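You operate a simulated robot arm through the tools that you are given. There is no shell and no other tool.

You run a simulated two-armed robot. Do the job below in one go: nothing can be reset, and whatever is moved stays where it is left.

Task
Fetch the green paper pack from the ends drawer and square it in the corner on the grey drawer cabinet.
Fine: slide it against both wooden stops, slide the green weight up to it; drawer shut; the other packs stay. Where these are worked on the way, their far stop is far enough and under half their travel is too little: ends drawer.

The check looks at the end state, three seconds after you hand in, the way a careful person would. Anything else that was tipped, shoved, dropped, spilled or broken makes it a failure.

Robot
Two 7-joint arms with two-finger parallel grippers on one trunk, on a base that drives. Base frame: it is fixed to the floor where the robot stands at the start and does not move with it; the origin is under the middle of the robot, x ahead of it, y to its left, z up. Readings come in m, degrees, newtons and seconds.
The left shoulder is at the start at [0.05, 0.158, 1.133], the right one opposite. With the tool pointing down near the work surface each hand reaches from about 0.1 to 0.64 m from the robot's upright axis, wherever it stands, measured 20 degrees to its own side. Places, roughly: ends drawer [0.8, 0.1, 0.7]; top of the grey drawer cabinet [0.6, 0.3, 0.9]. Payload 3.91 kg a hand.
The tool frame of a hand sits at the grasp point between the pads (the TCP): z along the fingers, y along the line on which they close. The tips reach 0.03 m beyond it. Largest opening 0.11 m; finger width 0.02, thickness 0.01; the body of the gripper, 0.048 by 0.112 m, starts 0.055 m behind the TCP.
Orientation is that of the tool frame in the base frame, as [roll, pitch, yaw] about the fixed x, y, z axes, in that order (R = Rz(yaw) Ry(pitch) Rx(roll)). With the fingers straight down and closing along the base's y, the tool's x points along the base's -x, its y along +y and its z along -z.

Tools
- The arms move only by the tool play_rows. It takes "left_targets", "right_targets" or both (then of equal length, played together; a hand with none holds still); each is a list of rows, each a list of 7 numbers: the turn, a rotation vector about the base's x, y, z in degrees, then the shift along the base's x, y, z in cm, then the closure in counts, from 0 (fully open) to 255 (shut). In form: [[ax, ay, az, x, y, z, hand], ...]. A call has 1 to 20 rows; each row is the pose to reach, as a shift and turn from the pose commanded when the call began. A row lasts 0.2 s, in which the tool goes at most 0.05 m and 8.6 degrees; a call with a longer step from one row to the next is refused whole, and so is a gripper value outside its range. A pose out of reach is approached as far as the arm can. The call stops where the force on the tool passes 40 N (or 10 N more than at its start, if that is more) or the arm is blocked; 0.2 s more then pass. The fingers move at their own pace (about 0.153 m/s each) and stop on an object; they squeeze with about 25 N. The grip force told is the motor's: it shows also when the fingers shut on nothing. Time passes only in rows, and 0.2 s behind the last, so rows that repeat a pose let the fingers close. It gives the time, the measured TCP pose, the force on the tool (base axes), the opening and the grip force at its end, in the units of the frame above (readings bear some noise), with the torque about the TCP (base axes, N m) and any sound that the robot's microphone picked up, and new pictures: "views" is both (left out), scene, wrist or none (wrist: the cameras of the hands that moved).
- Cameras (640 x 400 px; columns grow to the right, rows downward): "scene" is now at [0.1207, 0.02, 1.2624]; the picture's right is [0.22, -0.98, 0.00], its down [-0.65, -0.15, -0.74] and it looks along [0.73, 0.16, -0.67] (base axes); focal length 214 px, centre (320, 200). "left" rides on the left gripper at [0.073, -0.017, -0.103] in its tool frame; the picture's right is [0.23, 0.97, 0.00], its down [-0.76, 0.18, -0.62] and it looks along [-0.61, 0.14, 0.78] (tool axes); focal length 222 px, centre (320, 200). "right" rides on the right gripper at [0.073, 0.017, -0.103] in its tool frame; the picture's right is [-0.23, 0.97, 0.00], its down [-0.76, -0.18, -0.62] and it looks along [-0.61, -0.14, 0.78] (tool axes); focal length 222 px, centre (320, 200). There is no depth. A picture from a camera that has moved, and an enlarged one, comes with that camera's place and axes in the base frame and with its lens.
- raise_lower(by): slides the trunk up (or, below 0, down) by that many m; the arms and the scene camera ride with it, the base frame stays. It gives what a move gives, with no picture.
- roll_base(legs): drives the robot by 1 to 6 legs, each [ahead, turn to the left] in m and degrees, along the robot's own axes; the way and the turn of a leg run together, so that a leg with both is an arc; at most 1.5 m and 180 degrees a leg. The arms and the cameras ride along, it lands a little off, and it stops where it bumps. It gives what a move gives, and a new picture of the scene camera.
- aim_head(pan, tilt): turns the head with the scene camera to pan (to the left, within 80 degrees either way) and tilt (down, from -29 to 69), counted from straight ahead of the robot. It gives what a move gives, and a new picture of the scene camera.
- close_up(camera, box): a new picture of the part [left, top, right, bottom] of that camera's present view, enlarged. The clock stands still meanwhile.
- job_done(): hands the job in; it is judged then, once.

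Places have to be worked out from the pictures, the camera data and where the tool is seen. Open the grippers and draw the arms clear of the work before you hand the job in, unless the task says otherwise.

The tools are called after "Request:" as name(argument=value, ...) on one line, values as JSON. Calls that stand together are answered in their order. play_rows: Moves the arms, as the interface text tells. Its arguments: {"type":"object","properties":{"left_targets":{"type":"array","items":{"type":"array","items":{"type":"number"}}},"right_targets":{"type":"array","items":{"type":"array","items":{"type":"number"}}},"views":{"type":"string","enum":["both","scene","wrist","none"]}},"required":[]} The other tools are called the same way: raise_lower (by) slides the trunk up or down; roll_base (legs) drives the base; aim_head (pan, tilt) turns the head that bears the scene camera; close_up (camera, box) takes an enlarged picture of a part of a camera's view; job_done () hands the job in.

At the start:

```text
time: 0.0
left_tcp_pos: [0.3166, 0.2516, 1.1441]
left_tool_rot: [179.9, 0.1, -179.9]
left_force: [0.2, 0.5, -0.7]
left_wrist_torque: [-0.01, 0.0, 0.02]
left_finger_gap: 0.1099
left_finger_force: 0.1
right_tcp_pos: [0.3971, -0.0719, 1.1413]
right_tool_rot: [179.7, 0.0, 179.9]
right_force: [-0.1, 0.6, 0.2]
right_wrist_torque: [-0.04, 0.0, 0.01]
right_finger_gap: 0.1097
right_finger_force: 0.1
trunk travel left (down, up): [-0.375, 0.107]
robot x, y, heading: [0.004, 0.0, 0.0]
head pan, tilt: [12.5, 41.9]
```

scene: 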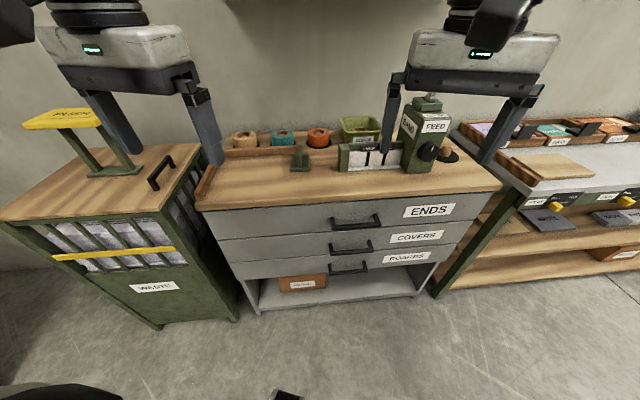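
right: 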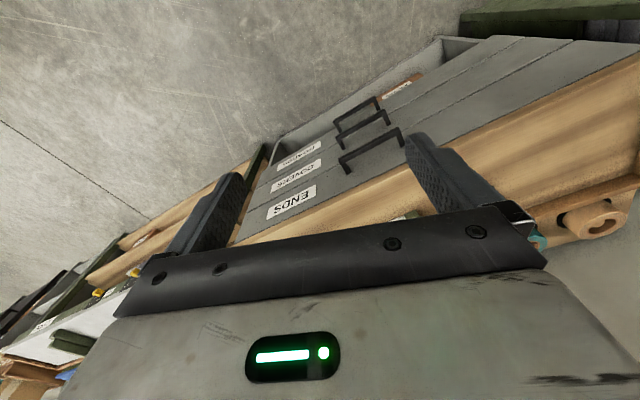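
left: 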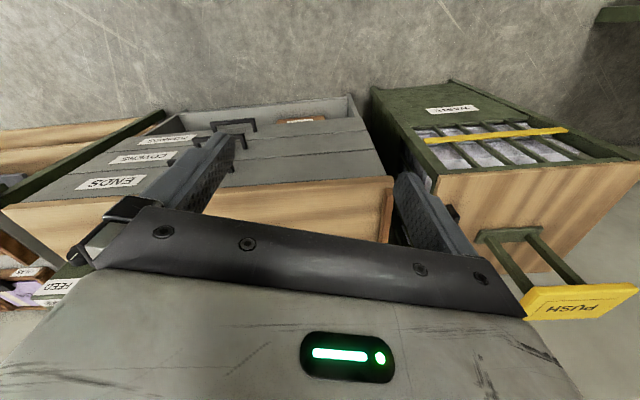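

The scene shows the grey cabinet with three drawers, ENDS on top. I take enlarged pictures first to find the stops, the green weight and the handle.

Request:
close_up(camera="scene", box=[190, 90, 350, 190])

Request:
close_up(camera="scene", box=[320, 90, 520, 215])

Request:
close_up(camera="scene", box=[190, 180, 510, 320])

```text
4.00 times, centred on (270, 140) of scene
camera zoom: at [0.1207, 0.02, 1.2624], right [0.22, -0.98, 0.0], down [-0.65, -0.15, -0.74], along [0.73, 0.16, -0.67], focal length 858 px, centre (520, 440)
```

zoom: 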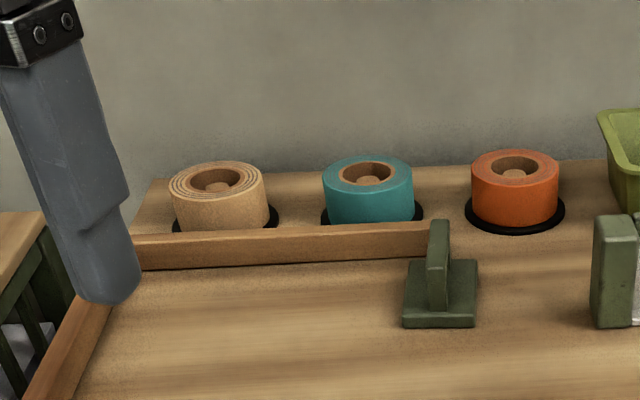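

```text
3.20 times, centred on (420, 152) of scene
camera zoom: at [0.1207, 0.02, 1.2624], right [0.22, -0.98, 0.0], down [-0.65, -0.15, -0.74], along [0.73, 0.16, -0.67], focal length 686 px, centre (0, 352)
```

zoom: 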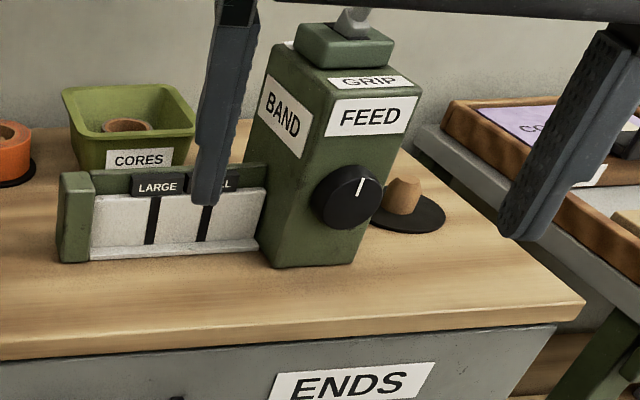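

```text
2.00 times, centred on (350, 250) of scene
camera zoom: at [0.1207, 0.02, 1.2624], right [0.22, -0.98, 0.0], down [-0.65, -0.15, -0.74], along [0.73, 0.16, -0.67], focal length 429 px, centre (260, 100)
```

zoom: 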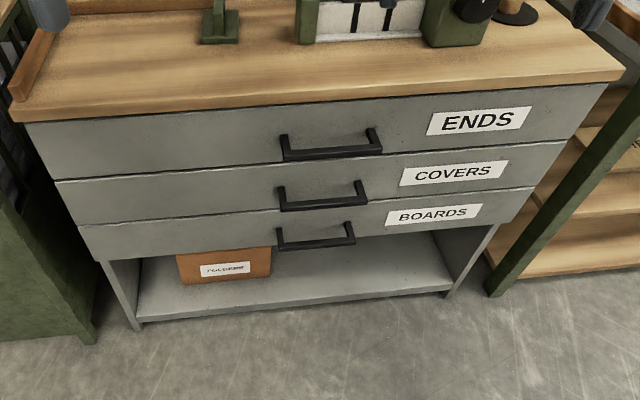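

The cabinet is turned about 17-18° relative to the base frame, with its front edge roughly 0.54 m from the robot axis. I turn the robot to face it squarely, then look with the head straight.

Request:
roll_base(legs=[[0, 17.6]])

Request:
aim_head(pan=0, tilt=45)

```text
time: 1.4
left_tcp_pos: [0.2267, 0.335, 1.1441]
left_tool_rot: [180.0, 0.2, -162.2]
left_force: [0.8, -0.1, -0.2]
left_wrist_torque: [-0.03, 0.03, 0.0]
left_finger_gap: 0.11
left_finger_force: 0.0
right_tcp_pos: [0.3994, 0.0535, 1.1407]
right_tool_rot: [179.9, 0.0, -162.5]
right_force: [-1.2, -0.5, -0.6]
right_wrist_torque: [0.0, 0.01, -0.02]
right_finger_gap: 0.1098
right_finger_force: 0.0
trunk travel left (down, up): [-0.375, 0.107]
robot x, y, heading: [-0.0008, 0.0042, 17.6]
head pan, tilt: [12.5, 41.9]
camera scene: at [0.1092, 0.0563, 1.2624], right [0.5, -0.86, 0.0], down [-0.58, -0.34, -0.74], along [0.64, 0.37, -0.67], focal length 214 px, centre (320, 200)
```

scene: 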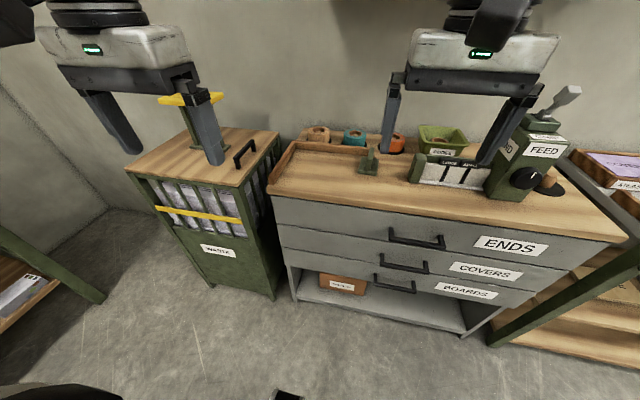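

```text
time: 2.1
left_tcp_pos: [0.2263, 0.3344, 1.1447]
left_tool_rot: [179.9, 0.1, -162.3]
left_force: [0.5, -0.9, -0.3]
left_wrist_torque: [-0.02, 0.01, -0.01]
left_finger_gap: 0.11
left_finger_force: 0.1
right_tcp_pos: [0.4001, 0.0541, 1.1411]
right_tool_rot: [179.9, 0.0, -162.5]
right_force: [-0.7, -0.5, -1.0]
right_wrist_torque: [0.0, 0.0, -0.02]
right_finger_gap: 0.1098
right_finger_force: 0.1
trunk travel left (down, up): [-0.375, 0.107]
robot x, y, heading: [0.0023, -0.0004, 17.6]
head pan, tilt: [0.0, 45.0]
camera scene: at [0.1146, 0.0386, 1.2581], right [0.3, -0.95, 0.0], down [-0.67, -0.21, -0.71], along [0.67, 0.21, -0.71], focal length 214 px, centre (320, 200)
```

scene: 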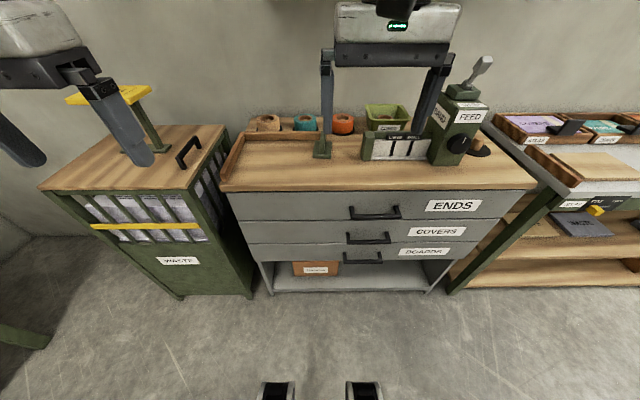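

Now the front is nearly square to the robot. I take enlarged views of handle and work top, then shift the trunk for parallax to get heights.

Request:
close_up(camera="scene", box=[210, 90, 370, 190])

Request:
close_up(camera="scene", box=[210, 170, 530, 370])

Request:
raise_lower(by=0.1)

Request:
close_up(camera="scene", box=[210, 90, 370, 190])

Request:
close_up(camera="scene", box=[210, 170, 530, 370])

```text
4.00 times, centred on (290, 140) of scene
camera zoom: at [0.1146, 0.0386, 1.2581], right [0.3, -0.95, 0.0], down [-0.67, -0.21, -0.71], along [0.67, 0.21, -0.71], focal length 858 px, centre (440, 440)
```

zoom: 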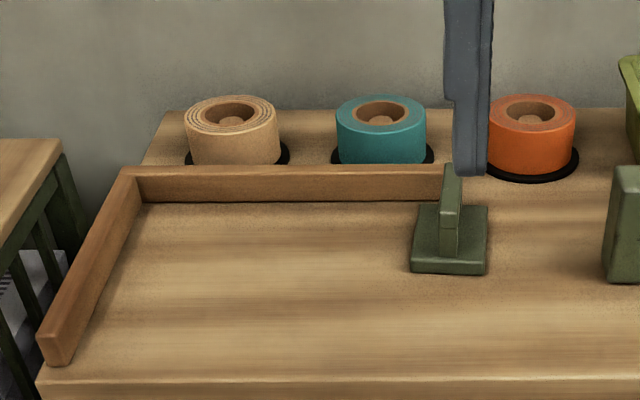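

```text
2.00 times, centred on (370, 270) of scene
camera zoom: at [0.1146, 0.0386, 1.2581], right [0.3, -0.95, 0.0], down [-0.67, -0.21, -0.71], along [0.67, 0.21, -0.71], focal length 429 px, centre (220, 60)
```

zoom: 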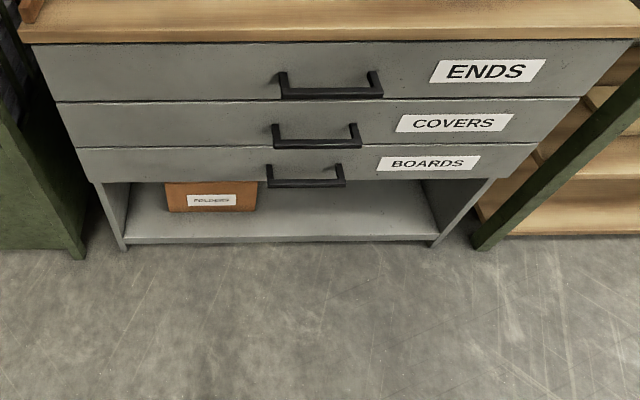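

```text
time: 3.5
left_tcp_pos: [0.2267, 0.334, 1.2456]
left_tool_rot: [-180.0, 0.1, -162.2]
left_force: [-1.0, 0.4, 0.1]
left_wrist_torque: [-0.01, -0.01, -0.02]
left_finger_gap: 0.1102
left_finger_force: 0.1
right_tcp_pos: [0.4001, 0.0535, 1.2408]
right_tool_rot: [180.0, -0.1, -162.5]
right_force: [0.4, 0.7, 0.0]
right_wrist_torque: [-0.01, -0.03, -0.02]
right_finger_gap: 0.11
right_finger_force: 0.1
trunk travel left (down, up): [-0.475, 0.007]
robot x, y, heading: [-0.0005, 0.0016, 17.7]
head pan, tilt: [0.0, 45.0]
```

```text
4.00 times, centred on (290, 140) of scene
camera zoom: at [0.1147, 0.0386, 1.358], right [0.3, -0.95, 0.0], down [-0.67, -0.21, -0.71], along [0.67, 0.21, -0.71], focal length 858 px, centre (440, 440)
```

zoom: 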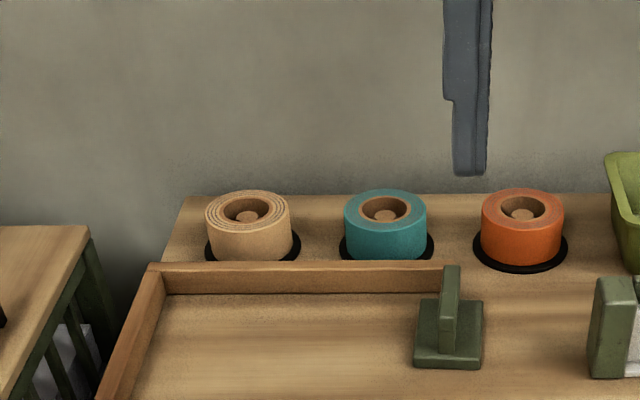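

```text
2.00 times, centred on (370, 270) of scene
camera zoom: at [0.1147, 0.0386, 1.358], right [0.3, -0.95, 0.0], down [-0.67, -0.21, -0.71], along [0.67, 0.21, -0.71], focal length 429 px, centre (220, 60)
```

zoom: 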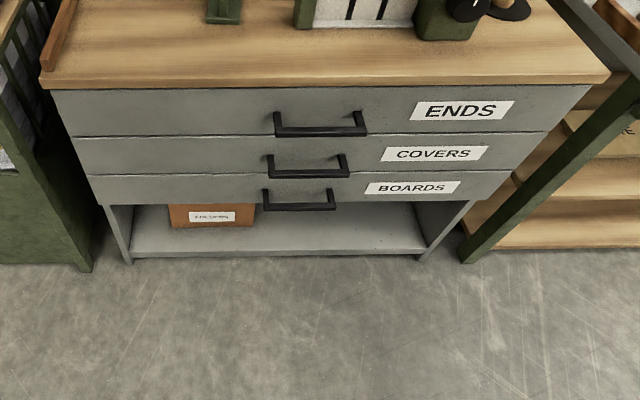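

Estimates in the robot-facing frame (s ahead, w left): worktop z≈0.865, stops' inner corner at s≈0.81, w≈0.266; ENDS handle bar at s≈0.546, w≈-0.167, z≈0.765. I back up a little for pulling room and lower the trunk.

Request:
roll_base(legs=[[-0.12, 0]])

Request:
raise_lower(by=-0.2)

Request:
close_up(camera="scene", box=[200, 100, 520, 300])

```text
time: 4.7
left_tcp_pos: [0.1114, 0.2978, 1.2446]
left_tool_rot: [179.9, 0.1, -162.2]
left_force: [-0.8, -0.1, -0.1]
left_wrist_torque: [0.0, -0.02, 0.0]
left_finger_gap: 0.11
left_finger_force: 0.1
right_tcp_pos: [0.2856, 0.0167, 1.2405]
right_tool_rot: [-180.0, 0.1, -162.5]
right_force: [-0.8, -0.7, 0.3]
right_wrist_torque: [0.04, -0.01, -0.02]
right_finger_gap: 0.1098
right_finger_force: 0.0
trunk travel left (down, up): [-0.475, 0.007]
robot x, y, heading: [-0.1159, -0.0355, 17.5]
head pan, tilt: [0.0, 45.0]
camera scene: at [-0.0002, 0.0021, 1.3582], right [0.3, -0.95, 0.0], down [-0.67, -0.21, -0.71], along [0.67, 0.21, -0.71], focal length 214 px, centre (320, 200)
```

scene: 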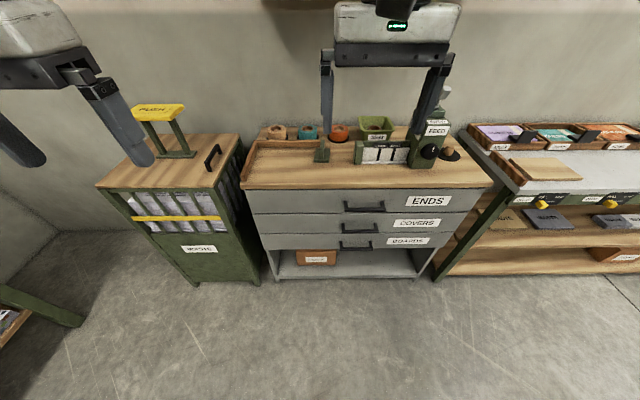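

```text
time: 6.9
left_tcp_pos: [0.1112, 0.3006, 1.0453]
left_tool_rot: [179.9, 0.0, -162.2]
left_force: [-0.1, -0.3, -0.6]
left_wrist_torque: [-0.04, -0.01, 0.0]
left_finger_gap: 0.11
left_finger_force: 0.1
right_tcp_pos: [0.2856, 0.0167, 1.0398]
right_tool_rot: [180.0, 0.0, -162.5]
right_force: [-0.1, -0.4, -0.3]
right_wrist_torque: [-0.01, -0.01, -0.03]
right_finger_gap: 0.11
right_finger_force: 0.1
trunk travel left (down, up): [-0.275, 0.207]
robot x, y, heading: [-0.1126, -0.0398, 17.6]
head pan, tilt: [0.0, 45.0]
```

```text
2.00 times, centred on (360, 200) of scene
camera zoom: at [0.0007, 0.0024, 1.1581], right [0.3, -0.95, 0.0], down [-0.67, -0.21, -0.71], along [0.67, 0.21, -0.71], focal length 429 px, centre (240, 200)
```

zoom: 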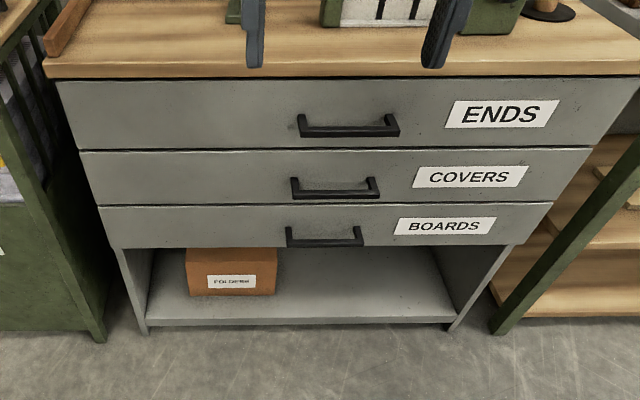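

The handle reading stays consistent (s≈0.547, w≈-0.167, z≈0.765). I turn the right hand to point nearly level at the cabinet with fingers closing vertically, lowering it in front of the handle.

Request:
play_rows(right_targets=[[4.87, -2.51, -5.54, 0.69, -0.5, -1.57, 0], [9.74, -5.03, -11.09, 1.37, -1.0, -3.14, 20], [14.6, -7.54, -16.63, 2.06, -1.5, -4.71, 40], [19.5, -10.06, -22.17, 2.74, -2.0, -6.29, 60], [24.36, -12.57, -27.7, 3.43, -2.5, -7.86, 80], [29.2, -15.1, -33.26, 4.11, -3.0, -9.43, 80], [34.1, -17.6, -38.8, 4.8, -3.5, -11.0, 80], [38.97, -20.1, -44.34, 5.49, -4.0, -12.57, 80], [43.84, -22.63, -49.9, 6.17, -4.5, -14.14, 80], [48.7, -25.14, -55.43, 6.86, -5.0, -15.71, 80], [53.6, -27.66, -60.97, 7.54, -5.5, -17.29, 80], [58.46, -30.17, -66.5, 8.23, -6.0, -18.86, 80], [63.3, -32.7, -72.06, 8.91, -6.5, -20.43, 80], [68.2, -35.2, -77.6, 9.6, -7.0, -22.0, 80]])

```text
time: 9.9
left_tcp_pos: [0.1112, 0.2986, 1.0455]
left_tool_rot: [180.0, 0.0, -162.2]
left_force: [-0.3, 0.7, -0.4]
left_wrist_torque: [0.03, -0.01, 0.0]
left_finger_gap: 0.11
left_finger_force: 0.0
right_tcp_pos: [0.3839, -0.0398, 0.8916]
right_tool_rot: [117.6, 6.3, 118.2]
right_force: [0.0, 0.1, 0.0]
right_wrist_torque: [-0.01, 0.0, -0.02]
right_finger_gap: 0.0756
right_finger_force: 0.0
right hand out of reach, approached as far as the arm can: row 12, 13, 14
trunk travel left (down, up): [-0.275, 0.207]
robot x, y, heading: [-0.1134, -0.0329, 17.7]
head pan, tilt: [0.0, 45.0]
camera scene: at [0.0007, 0.0023, 1.158], right [0.3, -0.95, 0.0], down [-0.67, -0.21, -0.71], along [0.67, 0.21, -0.71], focal length 214 px, centre (320, 200)
camera right: at [0.2724, -0.0091, 0.9466], right [0.46, 0.1, 0.88], down [-0.21, -0.95, 0.21], along [0.86, -0.28, -0.42], focal length 222 px, centre (320, 200)
```

scene: 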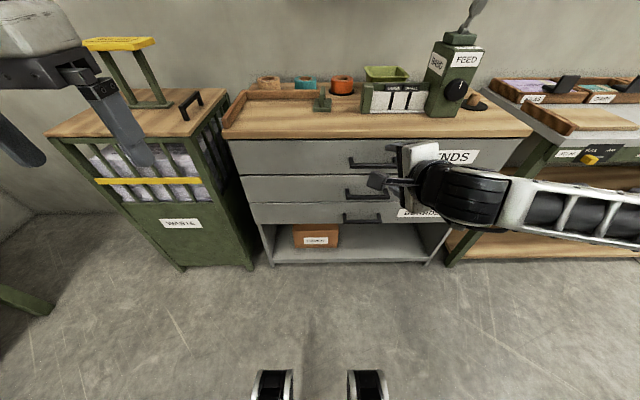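
right: 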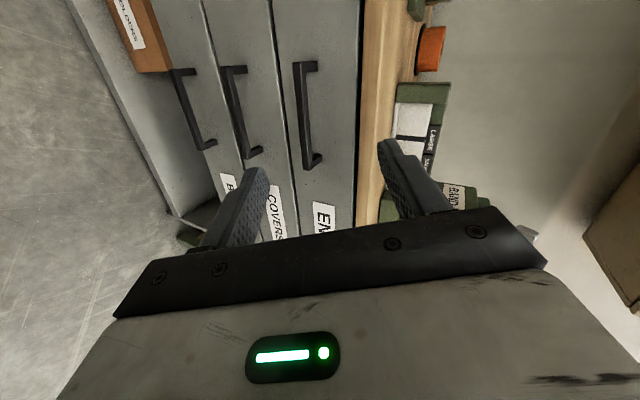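

The wrist stopped about 14° short of the intended turn, maybe because the arm is folded there. I move it forward and down to the pre-grasp spot, then try the rest of the turn.

Request:
play_rows(right_targets=[[0, 0, 0, 2.5, 0.45, -2.9, 80], [0, 0, 0, 5.0, 0.9, -5.8, 80], [0, 0, 0, 7.4, 1.35, -8.8, 80], [0, 0, 0, 9.9, 1.8, -11.7, 80], [4.3, -2.2, -5, 9.9, 1.8, -11.7, 80], [8.7, -4.5, -10, 9.9, 1.8, -11.7, 80]])

```text
time: 11.3
left_tcp_pos: [0.1102, 0.299, 1.0462]
left_tool_rot: [-179.9, 0.0, -162.2]
left_force: [0.4, 0.3, -1.0]
left_wrist_torque: [-0.03, 0.01, 0.02]
left_finger_gap: 0.1099
left_finger_force: 0.1
right_tcp_pos: [0.4637, -0.0825, 0.8383]
right_tool_rot: [118.0, 5.5, 119.3]
right_force: [-0.1, 1.2, 0.5]
right_wrist_torque: [0.01, -0.01, 0.01]
right_finger_gap: 0.0755
right_finger_force: 0.1
right hand out of reach, approached as far as the arm can: row 1, 2, 3, 4, 5, 6
trunk travel left (down, up): [-0.275, 0.207]
robot x, y, heading: [-0.1159, -0.035, 17.7]
head pan, tilt: [0.0, 45.0]
camera scene: at [0.0006, 0.0024, 1.158], right [0.3, -0.95, 0.0], down [-0.67, -0.21, -0.71], along [0.67, 0.21, -0.71], focal length 214 px, centre (320, 200)
camera right: at [0.3534, -0.0533, 0.8943], right [0.47, 0.1, 0.88], down [-0.19, -0.96, 0.21], along [0.86, -0.26, -0.43], focal length 222 px, centre (320, 200)
```

scene: 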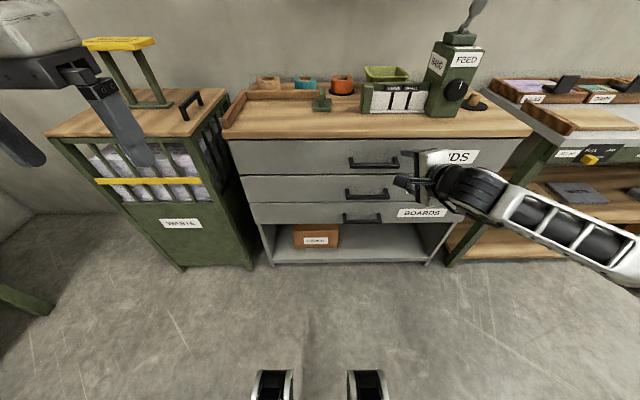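
right: 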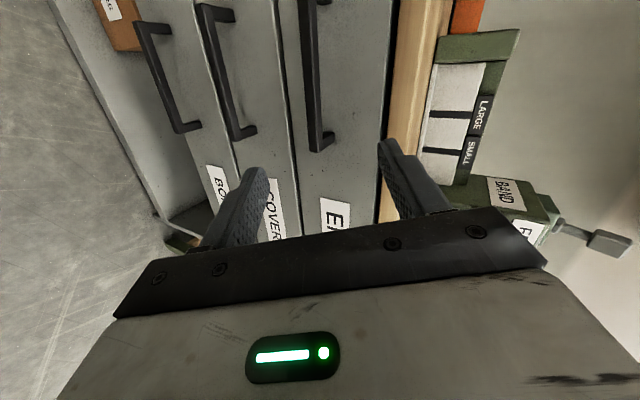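

The wrist is at a limit in this roll direction. I'll retrace to the fingers-down pose while drawing back and up, then try the opposite roll.

Request:
play_rows(right_targets=[[-4.95, 2.56, 5.63, -1.5, 0.5, 1.7, 80], [-9.9, 5.1, 11.3, -3.0, 1.0, 3.4, 80], [-14.85, 7.7, 16.9, -4.5, 1.5, 5.0, 80], [-19.8, 10.2, 22.5, -6.0, 2.0, 6.7, 80], [-24.75, 12.8, 28.2, -7.5, 2.5, 8.4, 80], [-29.7, 15.35, 33.8, -9.0, 3.0, 10.0, 80], [-34.65, 17.9, 39.4, -10.5, 3.5, 11.7, 80], [-39.6, 20.5, 45.1, -12.0, 4.0, 13.4, 80], [-44.55, 23.0, 50.7, -13.0, 4.5, 15.0, 80], [-49.5, 25.6, 56.3, -14.0, 5.0, 17, 80], [-54.45, 28.1, 62.0, -14.5, 5.5, 18.5, 80], [-59.4, 30.7, 67.6, -14.5, 5.9, 20, 80]], views="scene")

```text
time: 13.9
left_tcp_pos: [0.1111, 0.2997, 1.043]
left_tool_rot: [-179.9, 0.0, -162.2]
left_force: [-0.6, 0.3, 0.5]
left_wrist_torque: [0.04, 0.0, -0.02]
left_finger_gap: 0.1101
left_finger_force: 0.0
right_tcp_pos: [0.3163, -0.022, 1.0389]
right_tool_rot: [-179.7, -1.4, -162.3]
right_force: [0.8, -0.5, 0.1]
right_wrist_torque: [0.0, -0.03, -0.03]
right_finger_gap: 0.0752
right_finger_force: 0.1
trunk travel left (down, up): [-0.275, 0.207]
robot x, y, heading: [-0.115, -0.0357, 17.4]
head pan, tilt: [0.0, 45.0]
camera scene: at [0.0006, 0.0026, 1.158], right [0.3, -0.95, 0.0], down [-0.67, -0.21, -0.71], along [0.67, 0.21, -0.71], focal length 214 px, centre (320, 200)
```

scene: 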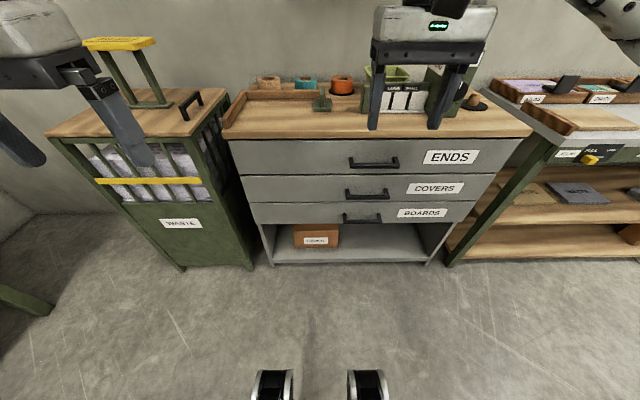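

The pose came back exactly, so shifts count from the reached pose. Now I try the opposite roll while lowering in front of the handle.

Request:
play_rows(right_targets=[[-2.52, -4.87, 5.54, 0.9, -0.1, -1.4, 80], [-5.04, -9.74, 11.1, 1.9, -0.2, -2.8, 80], [-7.56, -14.6, 16.6, 2.8, -0.2, -4.3, 80], [-10.1, -19.5, 22.2, 3.7, -0.3, -5.7, 80], [-12.6, -24.4, 27.7, 4.6, -0.4, -7.1, 80], [-15.1, -29.2, 33.3, 5.6, -0.5, -8.6, 80], [-17.65, -34.1, 38.8, 6.5, -0.5, -10, 80], [-20.2, -39.0, 44.3, 7.4, -0.6, -11.4, 80], [-22.7, -43.8, 49.9, 8.4, -0.7, -12.9, 80], [-25.2, -48.7, 55.4, 9.3, -0.8, -14.3, 80], [-27.7, -53.6, 61.0, 10.2, -0.9, -15.7, 80], [-30.3, -58.5, 66.5, 11.1, -0.9, -17.1, 80], [-32.8, -63.3, 72.1, 12.1, -1.0, -18.6, 80], [-35.3, -68.2, 77.6, 13, -1.1, -20, 80]])

```text
time: 16.9
left_tcp_pos: [0.1132, 0.2977, 1.0454]
left_tool_rot: [180.0, 0.0, -162.2]
left_force: [-0.8, -0.2, -0.4]
left_wrist_torque: [0.02, 0.01, 0.0]
left_finger_gap: 0.1102
left_finger_force: 0.0
right_tcp_pos: [0.4423, -0.0063, 0.8574]
right_tool_rot: [-110.4, -0.5, -74.4]
right_force: [0.8, 0.5, -0.5]
right_wrist_torque: [0.01, 0.02, 0.04]
right_finger_gap: 0.0759
right_finger_force: 0.0
right hand out of reach, approached as far as the arm can: row 14
trunk travel left (down, up): [-0.275, 0.207]
robot x, y, heading: [-0.1126, -0.036, 17.7]
head pan, tilt: [0.0, 45.0]
camera scene: at [0.001, 0.0019, 1.158], right [0.3, -0.95, 0.0], down [-0.67, -0.21, -0.71], along [0.67, 0.21, -0.71], focal length 214 px, centre (320, 200)
camera right: at [0.3637, -0.1019, 0.8795], right [-0.39, 0.12, -0.91], down [-0.71, 0.6, 0.38], along [0.59, 0.79, -0.15], focal length 222 px, centre (320, 200)
```

scene: 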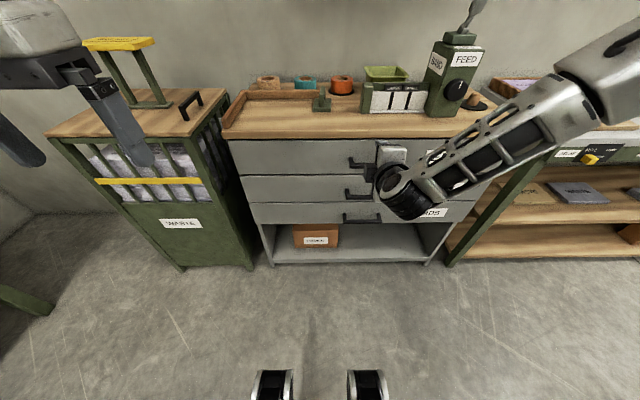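
right: 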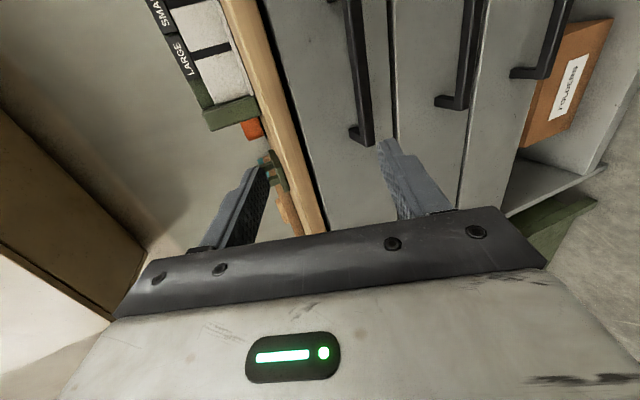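

The opposite roll works almost fully (tool nearly level, about 20° down). I now lower to handle height, still short of the bar.

Request:
play_rows(right_targets=[[0, 0, 0, 0.9, -0.4, -2.3, 80], [0, 0, 0, 1.9, -0.8, -4.6, 80], [0, 0, 0, 2.8, -1.2, -6.9, 80], [0, 0, 0, 3.7, -1.7, -9.0, 80]])

```text
time: 17.9
left_tcp_pos: [0.1112, 0.2984, 1.0444]
left_tool_rot: [-180.0, 0.0, -162.1]
left_force: [0.5, 0.3, -0.3]
left_wrist_torque: [0.01, -0.01, -0.02]
left_finger_gap: 0.1097
left_finger_force: 0.0
right_tcp_pos: [0.4763, 0.0275, 0.8012]
right_tool_rot: [-111.1, -1.0, -75.4]
right_force: [-0.4, -0.2, -0.5]
right_wrist_torque: [0.02, 0.0, -0.01]
right_finger_gap: 0.0753
right_finger_force: 0.1
right hand out of reach, approached as far as the arm can: row 1, 2, 3, 4
trunk travel left (down, up): [-0.275, 0.207]
robot x, y, heading: [-0.1175, -0.0376, 17.5]
head pan, tilt: [0.0, 45.0]
camera scene: at [0.0011, 0.0022, 1.158], right [0.3, -0.95, 0.0], down [-0.67, -0.21, -0.71], along [0.67, 0.21, -0.71], focal length 214 px, centre (320, 200)
camera right: at [0.3959, -0.0672, 0.8239], right [-0.39, 0.12, -0.91], down [-0.69, 0.61, 0.38], along [0.6, 0.78, -0.16], focal length 222 px, centre (320, 200)
```

scene: 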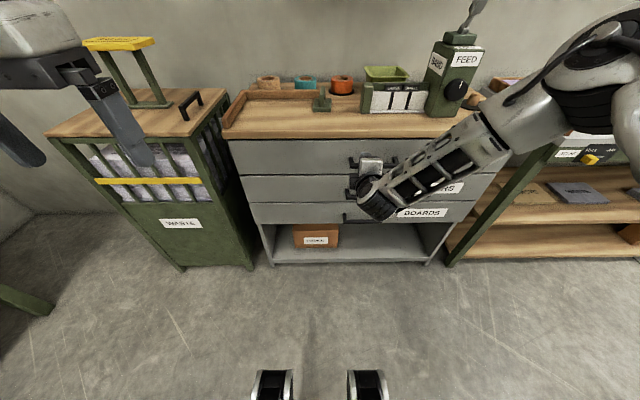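
right: 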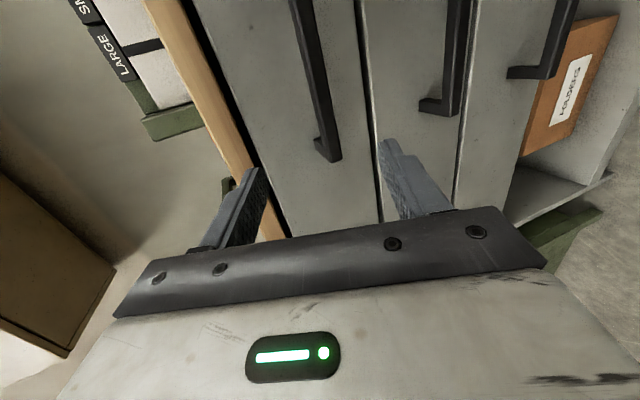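

The hand is above the bar level (z 0.80) at w≈-0.118. I lower the trunk a bit to bring the hand to bar height rather than stretching the wrist.

Request:
raise_lower(by=-0.036)

Request:
play_rows(right_targets=[[0, 0, 0, 1.2, -2.0, 0, 80], [0, 0, 0, 2.4, -2.6, 0, 80]])

Request:
close_up(camera="scene", box=[300, 120, 460, 220])

```text
time: 18.7
left_tcp_pos: [0.1116, 0.299, 1.0092]
left_tool_rot: [179.9, 0.2, -162.3]
left_force: [0.9, 0.2, 0.5]
left_wrist_torque: [-0.04, -0.01, 0.01]
left_finger_gap: 0.1102
left_finger_force: 0.1
right_tcp_pos: [0.4759, 0.0271, 0.7646]
right_tool_rot: [-111.1, -1.0, -75.4]
right_force: [-0.4, 0.8, -0.8]
right_wrist_torque: [0.01, 0.03, -0.04]
right_finger_gap: 0.0757
right_finger_force: 0.1
trunk travel left (down, up): [-0.239, 0.243]
robot x, y, heading: [-0.1154, -0.0354, 17.6]
head pan, tilt: [0.0, 45.0]
```

```text
time: 19.3
left_tcp_pos: [0.1123, 0.2985, 1.0094]
left_tool_rot: [-180.0, 0.0, -162.3]
left_force: [-0.3, 0.6, -0.4]
left_wrist_torque: [0.03, -0.02, 0.02]
left_finger_gap: 0.1101
left_finger_force: 0.0
right_tcp_pos: [0.4995, 0.0163, 0.775]
right_tool_rot: [-111.6, -1.0, -75.8]
right_force: [-0.4, -0.3, 0.1]
right_wrist_torque: [0.0, 0.02, -0.02]
right_finger_gap: 0.0755
right_finger_force: 0.1
right hand out of reach, approached as far as the arm can: row 1, 2
trunk travel left (down, up): [-0.239, 0.243]
robot x, y, heading: [-0.1142, -0.0381, 17.6]
head pan, tilt: [0.0, 45.0]
camera scene: at [0.0008, 0.0023, 1.122], right [0.3, -0.95, 0.0], down [-0.67, -0.21, -0.71], along [0.67, 0.21, -0.71], focal length 214 px, centre (320, 200)
camera right: at [0.4189, -0.0781, 0.7989], right [-0.4, 0.12, -0.91], down [-0.69, 0.62, 0.38], along [0.61, 0.78, -0.17], focal length 222 px, centre (320, 200)
```

scene: 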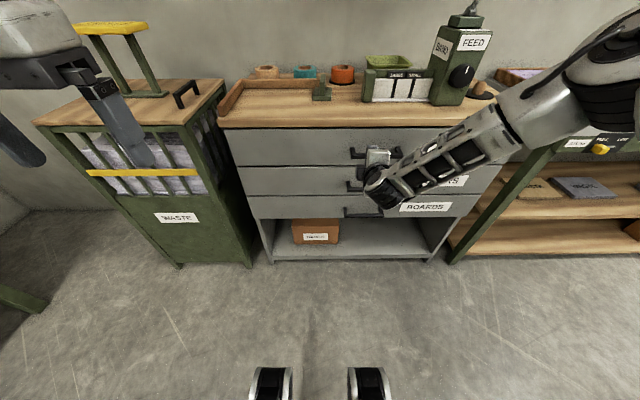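
right: 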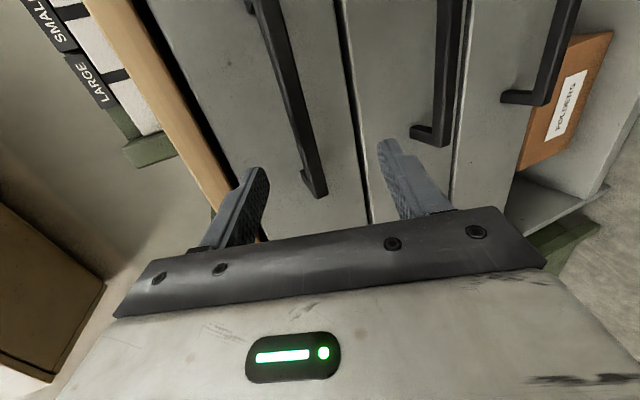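

```text
4.00 times, centred on (380, 170) of scene
camera zoom: at [0.0008, 0.0023, 1.122], right [0.3, -0.95, 0.0], down [-0.67, -0.21, -0.71], along [0.67, 0.21, -0.71], focal length 858 px, centre (80, 320)
```

zoom: 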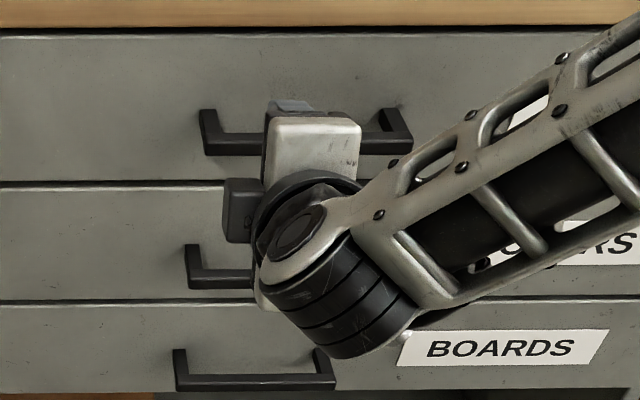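

The bar's left end projects to about s 0.55, w -0.087, z 0.765, as reckoned, and the bar lies between the finger planes. I move straight in around it.

Request:
play_rows(right_targets=[[0, 0, 0, 1.9, 0.6, -0.3, 80], [0, 0, 0, 3.8, 1.2, -0.6, 80], [0, 0, 0, 5.7, 1.8, -1.0, 80]])

Request:
close_up(camera="scene", box=[300, 120, 460, 220])

```text
time: 20.1
left_tcp_pos: [0.1108, 0.2984, 1.0099]
left_tool_rot: [-179.9, 0.2, -162.2]
left_force: [0.5, -0.1, -0.2]
left_wrist_torque: [-0.02, -0.01, -0.01]
left_finger_gap: 0.1102
left_finger_force: 0.2
right_tcp_pos: [0.5542, 0.0335, 0.7658]
right_tool_rot: [-111.1, -0.9, -75.4]
right_force: [-19.1, -9.9, 6.2]
right_wrist_torque: [0.42, -0.88, 0.03]
right_finger_gap: 0.0749
right_finger_force: 0.1
trunk travel left (down, up): [-0.239, 0.243]
robot x, y, heading: [-0.1124, -0.0387, 17.9]
head pan, tilt: [0.0, 45.0]
camera scene: at [-0.0014, 0.0015, 1.1225], right [0.3, -0.95, 0.0], down [-0.67, -0.21, -0.71], along [0.68, 0.21, -0.71], focal length 214 px, centre (320, 200)
camera right: at [0.4739, -0.0616, 0.789], right [-0.39, 0.12, -0.91], down [-0.69, 0.61, 0.38], along [0.6, 0.78, -0.16], focal length 222 px, centre (320, 200)
```

scene: 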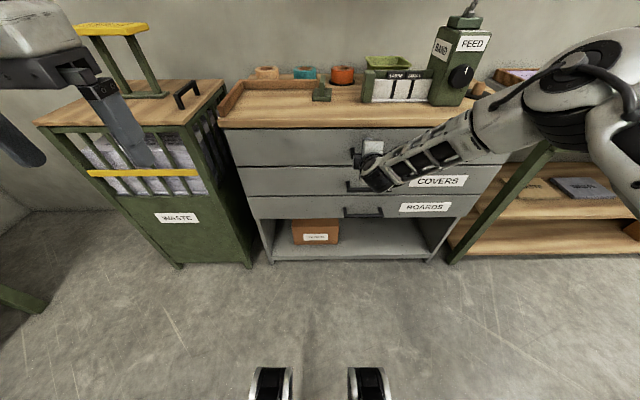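
right: 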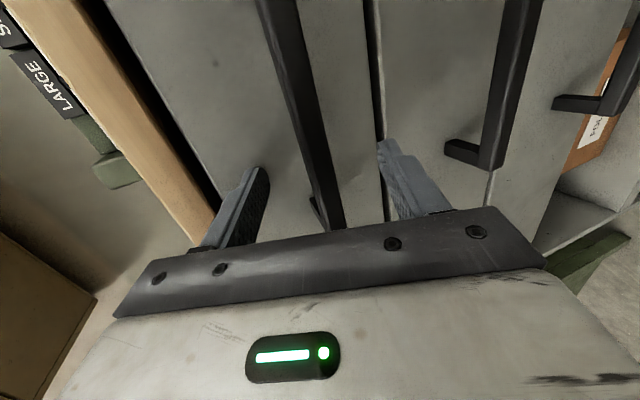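

```text
4.00 times, centred on (380, 170) of scene
camera zoom: at [-0.0014, 0.0015, 1.1225], right [0.3, -0.95, 0.0], down [-0.67, -0.21, -0.71], along [0.68, 0.21, -0.71], focal length 858 px, centre (80, 320)
```

zoom: 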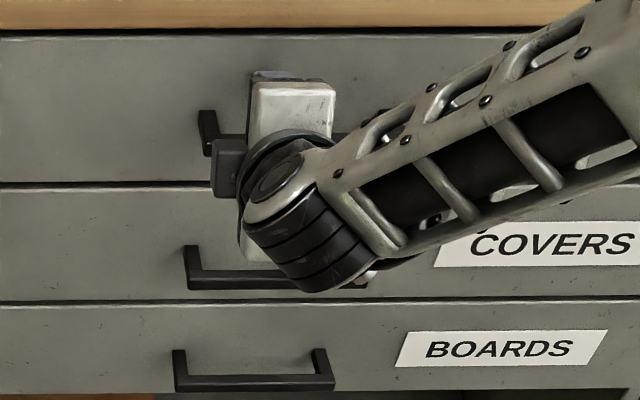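

The fingertips just touch the drawer face (about 21 N), with the bar between the pads. I ease back 4 mm and close on the bar.

Request:
play_rows(right_targets=[[0, 0, 0, -0.4, -0.12, 0, 120], [0, 0, 0, -0.4, -0.12, 0, 200], [0, 0, 0, -0.4, -0.12, 0, 255], [0, 0, 0, -0.4, -0.12, 0, 255]])

```text
time: 21.1
left_tcp_pos: [0.1119, 0.2984, 1.0089]
left_tool_rot: [-180.0, 0.0, -162.2]
left_force: [-0.1, -0.3, 0.1]
left_wrist_torque: [0.02, -0.01, 0.01]
left_finger_gap: 0.1102
left_finger_force: 0.1
right_tcp_pos: [0.5534, 0.0318, 0.7654]
right_tool_rot: [-111.2, -1.1, -75.3]
right_force: [-0.1, 0.1, -3.3]
right_wrist_torque: [-0.69, -0.63, 0.27]
right_finger_gap: 0.0179
right_finger_force: 45.1
trunk travel left (down, up): [-0.239, 0.243]
robot x, y, heading: [-0.1122, -0.0347, 17.9]
head pan, tilt: [0.0, 45.0]
camera scene: at [0.0009, 0.0025, 1.122], right [0.3, -0.95, 0.0], down [-0.67, -0.21, -0.71], along [0.67, 0.21, -0.71], focal length 214 px, centre (320, 200)
camera right: at [0.472, -0.062, 0.7879], right [-0.39, 0.11, -0.91], down [-0.7, 0.61, 0.38], along [0.6, 0.78, -0.16], focal length 222 px, centre (320, 200)
```

scene: 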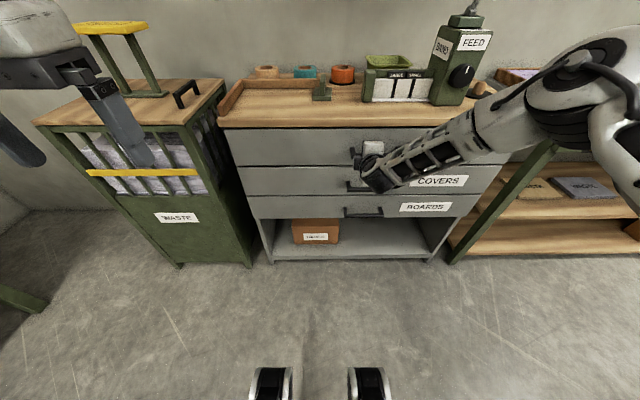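
right: 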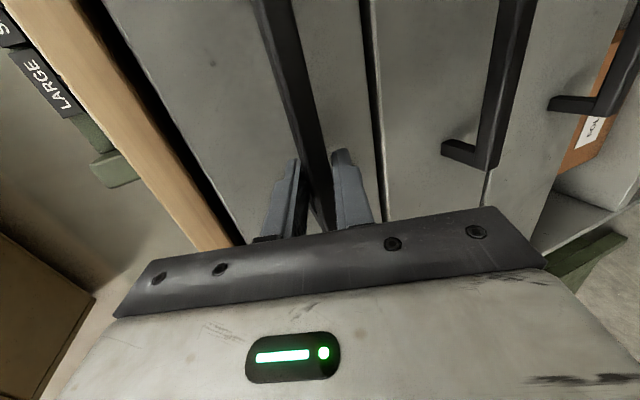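

The bar is gripped (18 mm gap, 45 N). I pull along the drawer axis.

Request:
play_rows(right_targets=[[0, 0, 0, -1.43, -0.46, 0, 255], [0, 0, 0, -2.85, -0.93, 0, 255], [0, 0, 0, -4.76, -1.55, 0, 255], [0, 0, 0, -6.66, -2.16, 0, 255], [0, 0, 0, -8.56, -2.78, 0, 255], [0, 0, 0, -10.5, -3.4, 0, 255]])

```text
time: 22.2
left_tcp_pos: [0.1119, 0.2984, 1.0086]
left_tool_rot: [180.0, 0.0, -162.2]
left_force: [1.0, -0.1, 0.2]
left_wrist_torque: [0.0, 0.0, -0.03]
left_finger_gap: 0.11
left_finger_force: 0.1
right_tcp_pos: [0.4743, 0.008, 0.765]
right_tool_rot: [-112.4, -1.9, -76.8]
right_force: [-0.8, -4.0, -6.5]
right_wrist_torque: [-0.65, -0.35, 0.3]
right_finger_gap: 0.0181
right_finger_force: 45.0
right hand out of reach, approached as far as the arm can: row 3, 4, 5
trunk travel left (down, up): [-0.239, 0.243]
robot x, y, heading: [-0.113, -0.0363, 17.6]
head pan, tilt: [0.0, 45.0]
stopped in row 5 (right hand): the force on the tool passed its limit at 42 N (the readings are from after the stop); the commanded pose is now the measured one
camera scene: at [0.0012, 0.0018, 1.1222], right [0.3, -0.95, 0.0], down [-0.67, -0.21, -0.71], along [0.67, 0.21, -0.71], focal length 214 px, centre (320, 200)
camera right: at [0.3911, -0.0847, 0.791], right [-0.4, 0.11, -0.91], down [-0.67, 0.64, 0.38], along [0.62, 0.76, -0.19], focal length 222 px, centre (320, 200)
```

scene: 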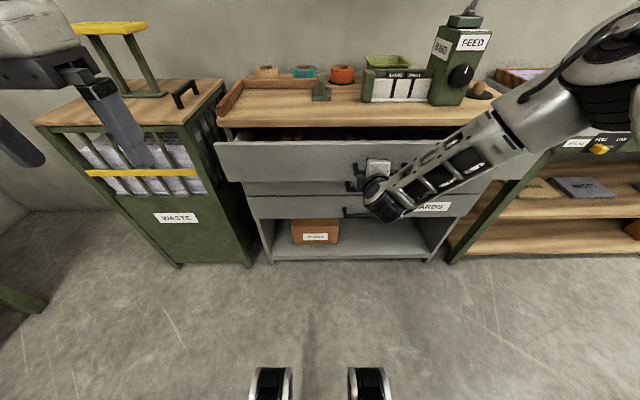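
right: 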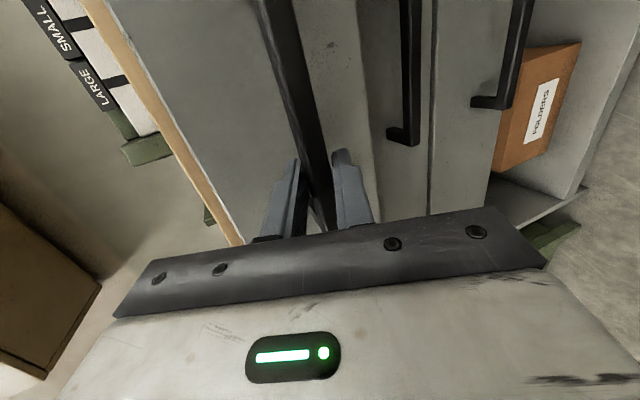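

The drawer opened about 8 cm, then the wrist limit stopped the arm. I keep the grip and pull by driving the base back in small steps, watching the force.

Request:
roll_base(legs=[[-0.08, 0]])

```text
time: 23.3
left_tcp_pos: [0.0374, 0.2746, 1.0087]
left_tool_rot: [-179.9, 0.0, -162.2]
left_force: [-0.1, -0.4, 0.3]
left_wrist_torque: [0.01, -0.02, -0.01]
left_finger_gap: 0.1102
left_finger_force: 0.0
right_tcp_pos: [0.399, -0.0175, 0.7654]
right_tool_rot: [-112.1, -1.6, -77.1]
right_force: [4.8, -14.5, -13.8]
right_wrist_torque: [-0.48, -0.41, 0.29]
right_finger_gap: 0.0179
right_finger_force: 45.0
trunk travel left (down, up): [-0.239, 0.243]
robot x, y, heading: [-0.1905, -0.0611, 17.8]
head pan, tilt: [0.0, 45.0]
camera scene: at [-0.0737, -0.0231, 1.1218], right [0.3, -0.95, 0.0], down [-0.68, -0.21, -0.71], along [0.67, 0.21, -0.71], focal length 214 px, centre (320, 200)
```

scene: 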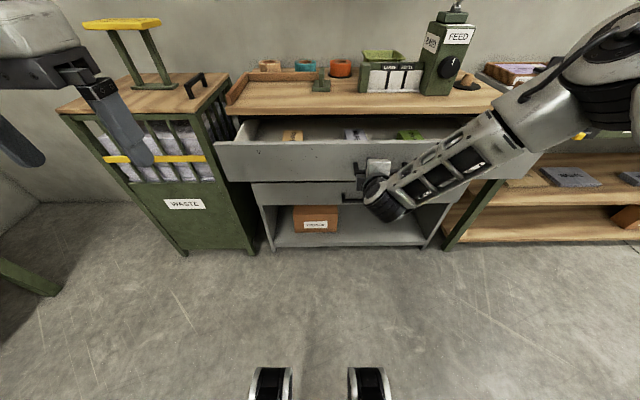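

The drawer is about 16 cm open and packs (tan, grey, green) are visible inside; forces are mild. I continue another 8 cm.

Request:
roll_base(legs=[[-0.08, 0]])

```text
time: 24.4
left_tcp_pos: [-0.0384, 0.2487, 1.0104]
left_tool_rot: [-179.9, 0.0, -162.1]
left_force: [0.1, -0.3, 0.3]
left_wrist_torque: [-0.01, -0.02, 0.03]
left_finger_gap: 0.11
left_finger_force: 0.1
right_tcp_pos: [0.3228, -0.043, 0.764]
right_tool_rot: [-112.2, -1.9, -77.2]
right_force: [1.8, -9.1, -5.8]
right_wrist_torque: [-0.44, -0.47, 0.66]
right_finger_gap: 0.0178
right_finger_force: 44.5
trunk travel left (down, up): [-0.239, 0.243]
robot x, y, heading: [-0.2646, -0.084, 17.6]
head pan, tilt: [0.0, 45.0]
camera scene: at [-0.1498, -0.0468, 1.1219], right [0.3, -0.95, 0.0], down [-0.67, -0.21, -0.71], along [0.67, 0.21, -0.71], focal length 214 px, centre (320, 200)
```

scene: 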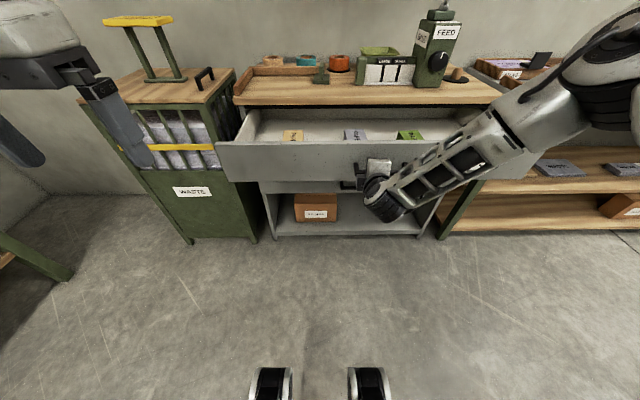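

It's about 24 cm open with no stop yet. I go on in smaller steps.

Request:
roll_base(legs=[[-0.04, 0]])

```text
time: 25.2
left_tcp_pos: [-0.0775, 0.2378, 1.0081]
left_tool_rot: [180.0, 0.0, -162.3]
left_force: [-0.3, 0.1, -0.2]
left_wrist_torque: [0.01, 0.01, 0.01]
left_finger_gap: 0.11
left_finger_force: 0.1
right_tcp_pos: [0.2855, -0.0551, 0.7649]
right_tool_rot: [-112.1, -1.9, -77.1]
right_force: [0.0, -5.8, -3.9]
right_wrist_torque: [-0.45, -0.52, 0.7]
right_finger_gap: 0.0178
right_finger_force: 44.7
trunk travel left (down, up): [-0.239, 0.243]
robot x, y, heading: [-0.3034, -0.0999, 17.4]
head pan, tilt: [0.0, 45.0]
camera scene: at [-0.1881, -0.0586, 1.122], right [0.3, -0.95, 0.0], down [-0.67, -0.21, -0.71], along [0.67, 0.21, -0.71], focal length 214 px, centre (320, 200)
```

scene: 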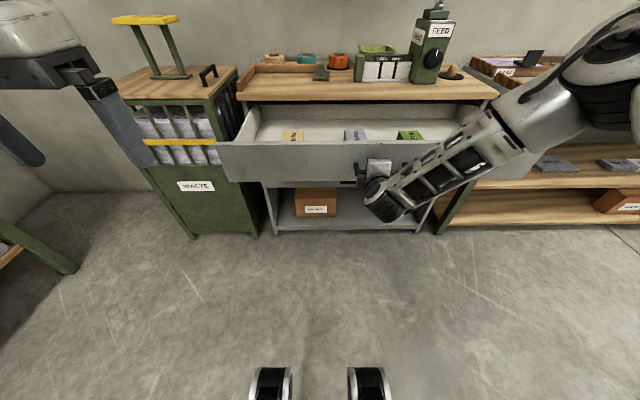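

About 28 cm open. I look inside to check that the packs are accessible.

Request:
close_up(camera="scene", box=[220, 90, 500, 265])

Request:
close_up(camera="scene", box=[270, 110, 430, 160])

```text
2.29 times, centred on (360, 178) of scene
camera zoom: at [-0.1881, -0.0586, 1.122], right [0.3, -0.95, 0.0], down [-0.67, -0.21, -0.71], along [0.67, 0.21, -0.71], focal length 490 px, centre (229, 251)
```

zoom: 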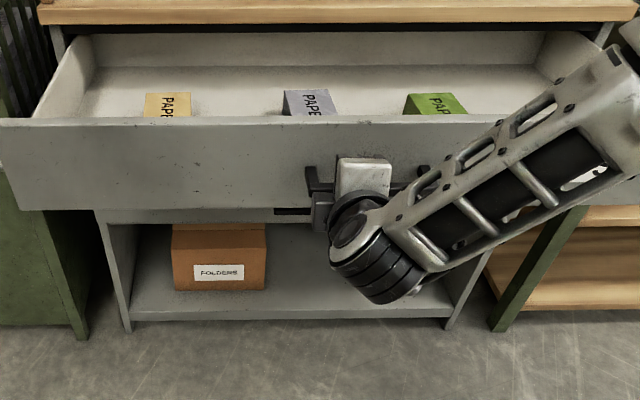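

```text
4.00 times, centred on (350, 135) of scene
camera zoom: at [-0.1881, -0.0586, 1.122], right [0.3, -0.95, 0.0], down [-0.67, -0.21, -0.71], along [0.67, 0.21, -0.71], focal length 858 px, centre (200, 460)
```

zoom: 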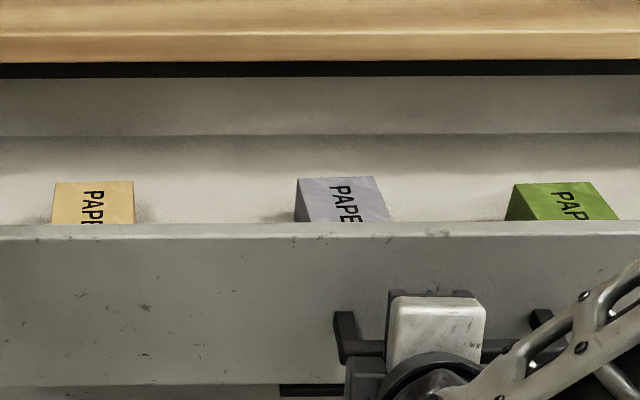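

The drawer is far enough open with the packs reachable, green pack on the right. I open the fingers as on approach and back the base off to free the hand.

Request:
play_rows(right_targets=[[0, 0, 0, 0, 0, 0, 160], [0, 0, 0, 0, 0, 0, 80], [0, 0, 0, 0, 0, 0, 80]], views="wrist")

Request:
roll_base(legs=[[-0.08, 0]])

```text
time: 26.1
left_tcp_pos: [-0.0776, 0.2396, 1.0097]
left_tool_rot: [-179.9, 0.0, -162.2]
left_force: [0.0, 0.6, -0.8]
left_wrist_torque: [0.02, 0.01, 0.0]
left_finger_gap: 0.1101
left_finger_force: 0.1
right_tcp_pos: [0.2847, -0.0555, 0.7663]
right_tool_rot: [-112.2, -1.8, -77.2]
right_force: [0.9, -0.1, 0.8]
right_wrist_torque: [0.01, 0.0, -0.01]
right_finger_gap: 0.0757
right_finger_force: 0.1
trunk travel left (down, up): [-0.239, 0.243]
robot x, y, heading: [-0.3059, -0.0966, 17.5]
head pan, tilt: [0.0, 45.0]
camera right: at [0.2024, -0.1463, 0.791], right [-0.4, 0.11, -0.91], down [-0.67, 0.64, 0.37], along [0.63, 0.76, -0.18], focal length 222 px, centre (320, 200)
```

right: 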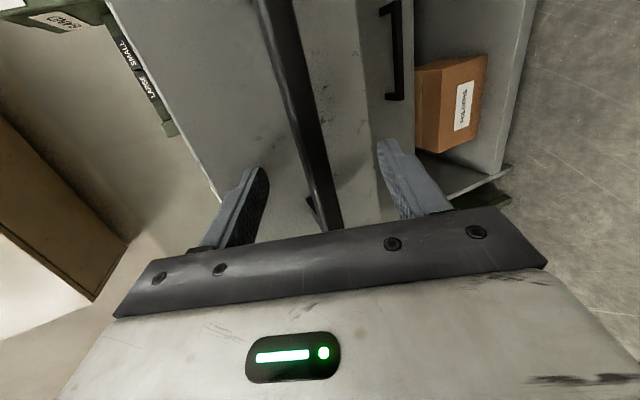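

```text
time: 27.1
left_tcp_pos: [-0.1525, 0.2148, 1.0095]
left_tool_rot: [-180.0, -0.1, -162.3]
left_force: [1.3, -1.0, -0.5]
left_wrist_torque: [0.01, 0.01, -0.02]
left_finger_gap: 0.11
left_finger_force: 0.0
right_tcp_pos: [0.211, -0.0782, 0.7669]
right_tool_rot: [-112.1, -1.9, -77.3]
right_force: [0.6, 0.3, 0.3]
right_wrist_torque: [0.0, 0.02, -0.02]
right_finger_gap: 0.0756
right_finger_force: 0.0
trunk travel left (down, up): [-0.239, 0.243]
robot x, y, heading: [-0.3765, -0.1172, 17.4]
head pan, tilt: [0.0, 45.0]
camera scene: at [-0.264, -0.0823, 1.1221], right [0.3, -0.95, 0.0], down [-0.67, -0.21, -0.71], along [0.67, 0.21, -0.71], focal length 214 px, centre (320, 200)
```

scene: 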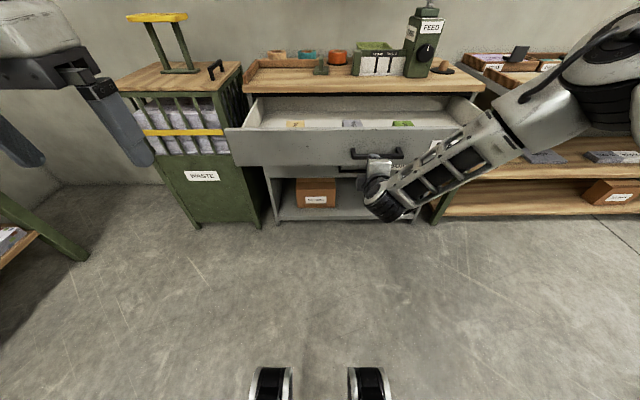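

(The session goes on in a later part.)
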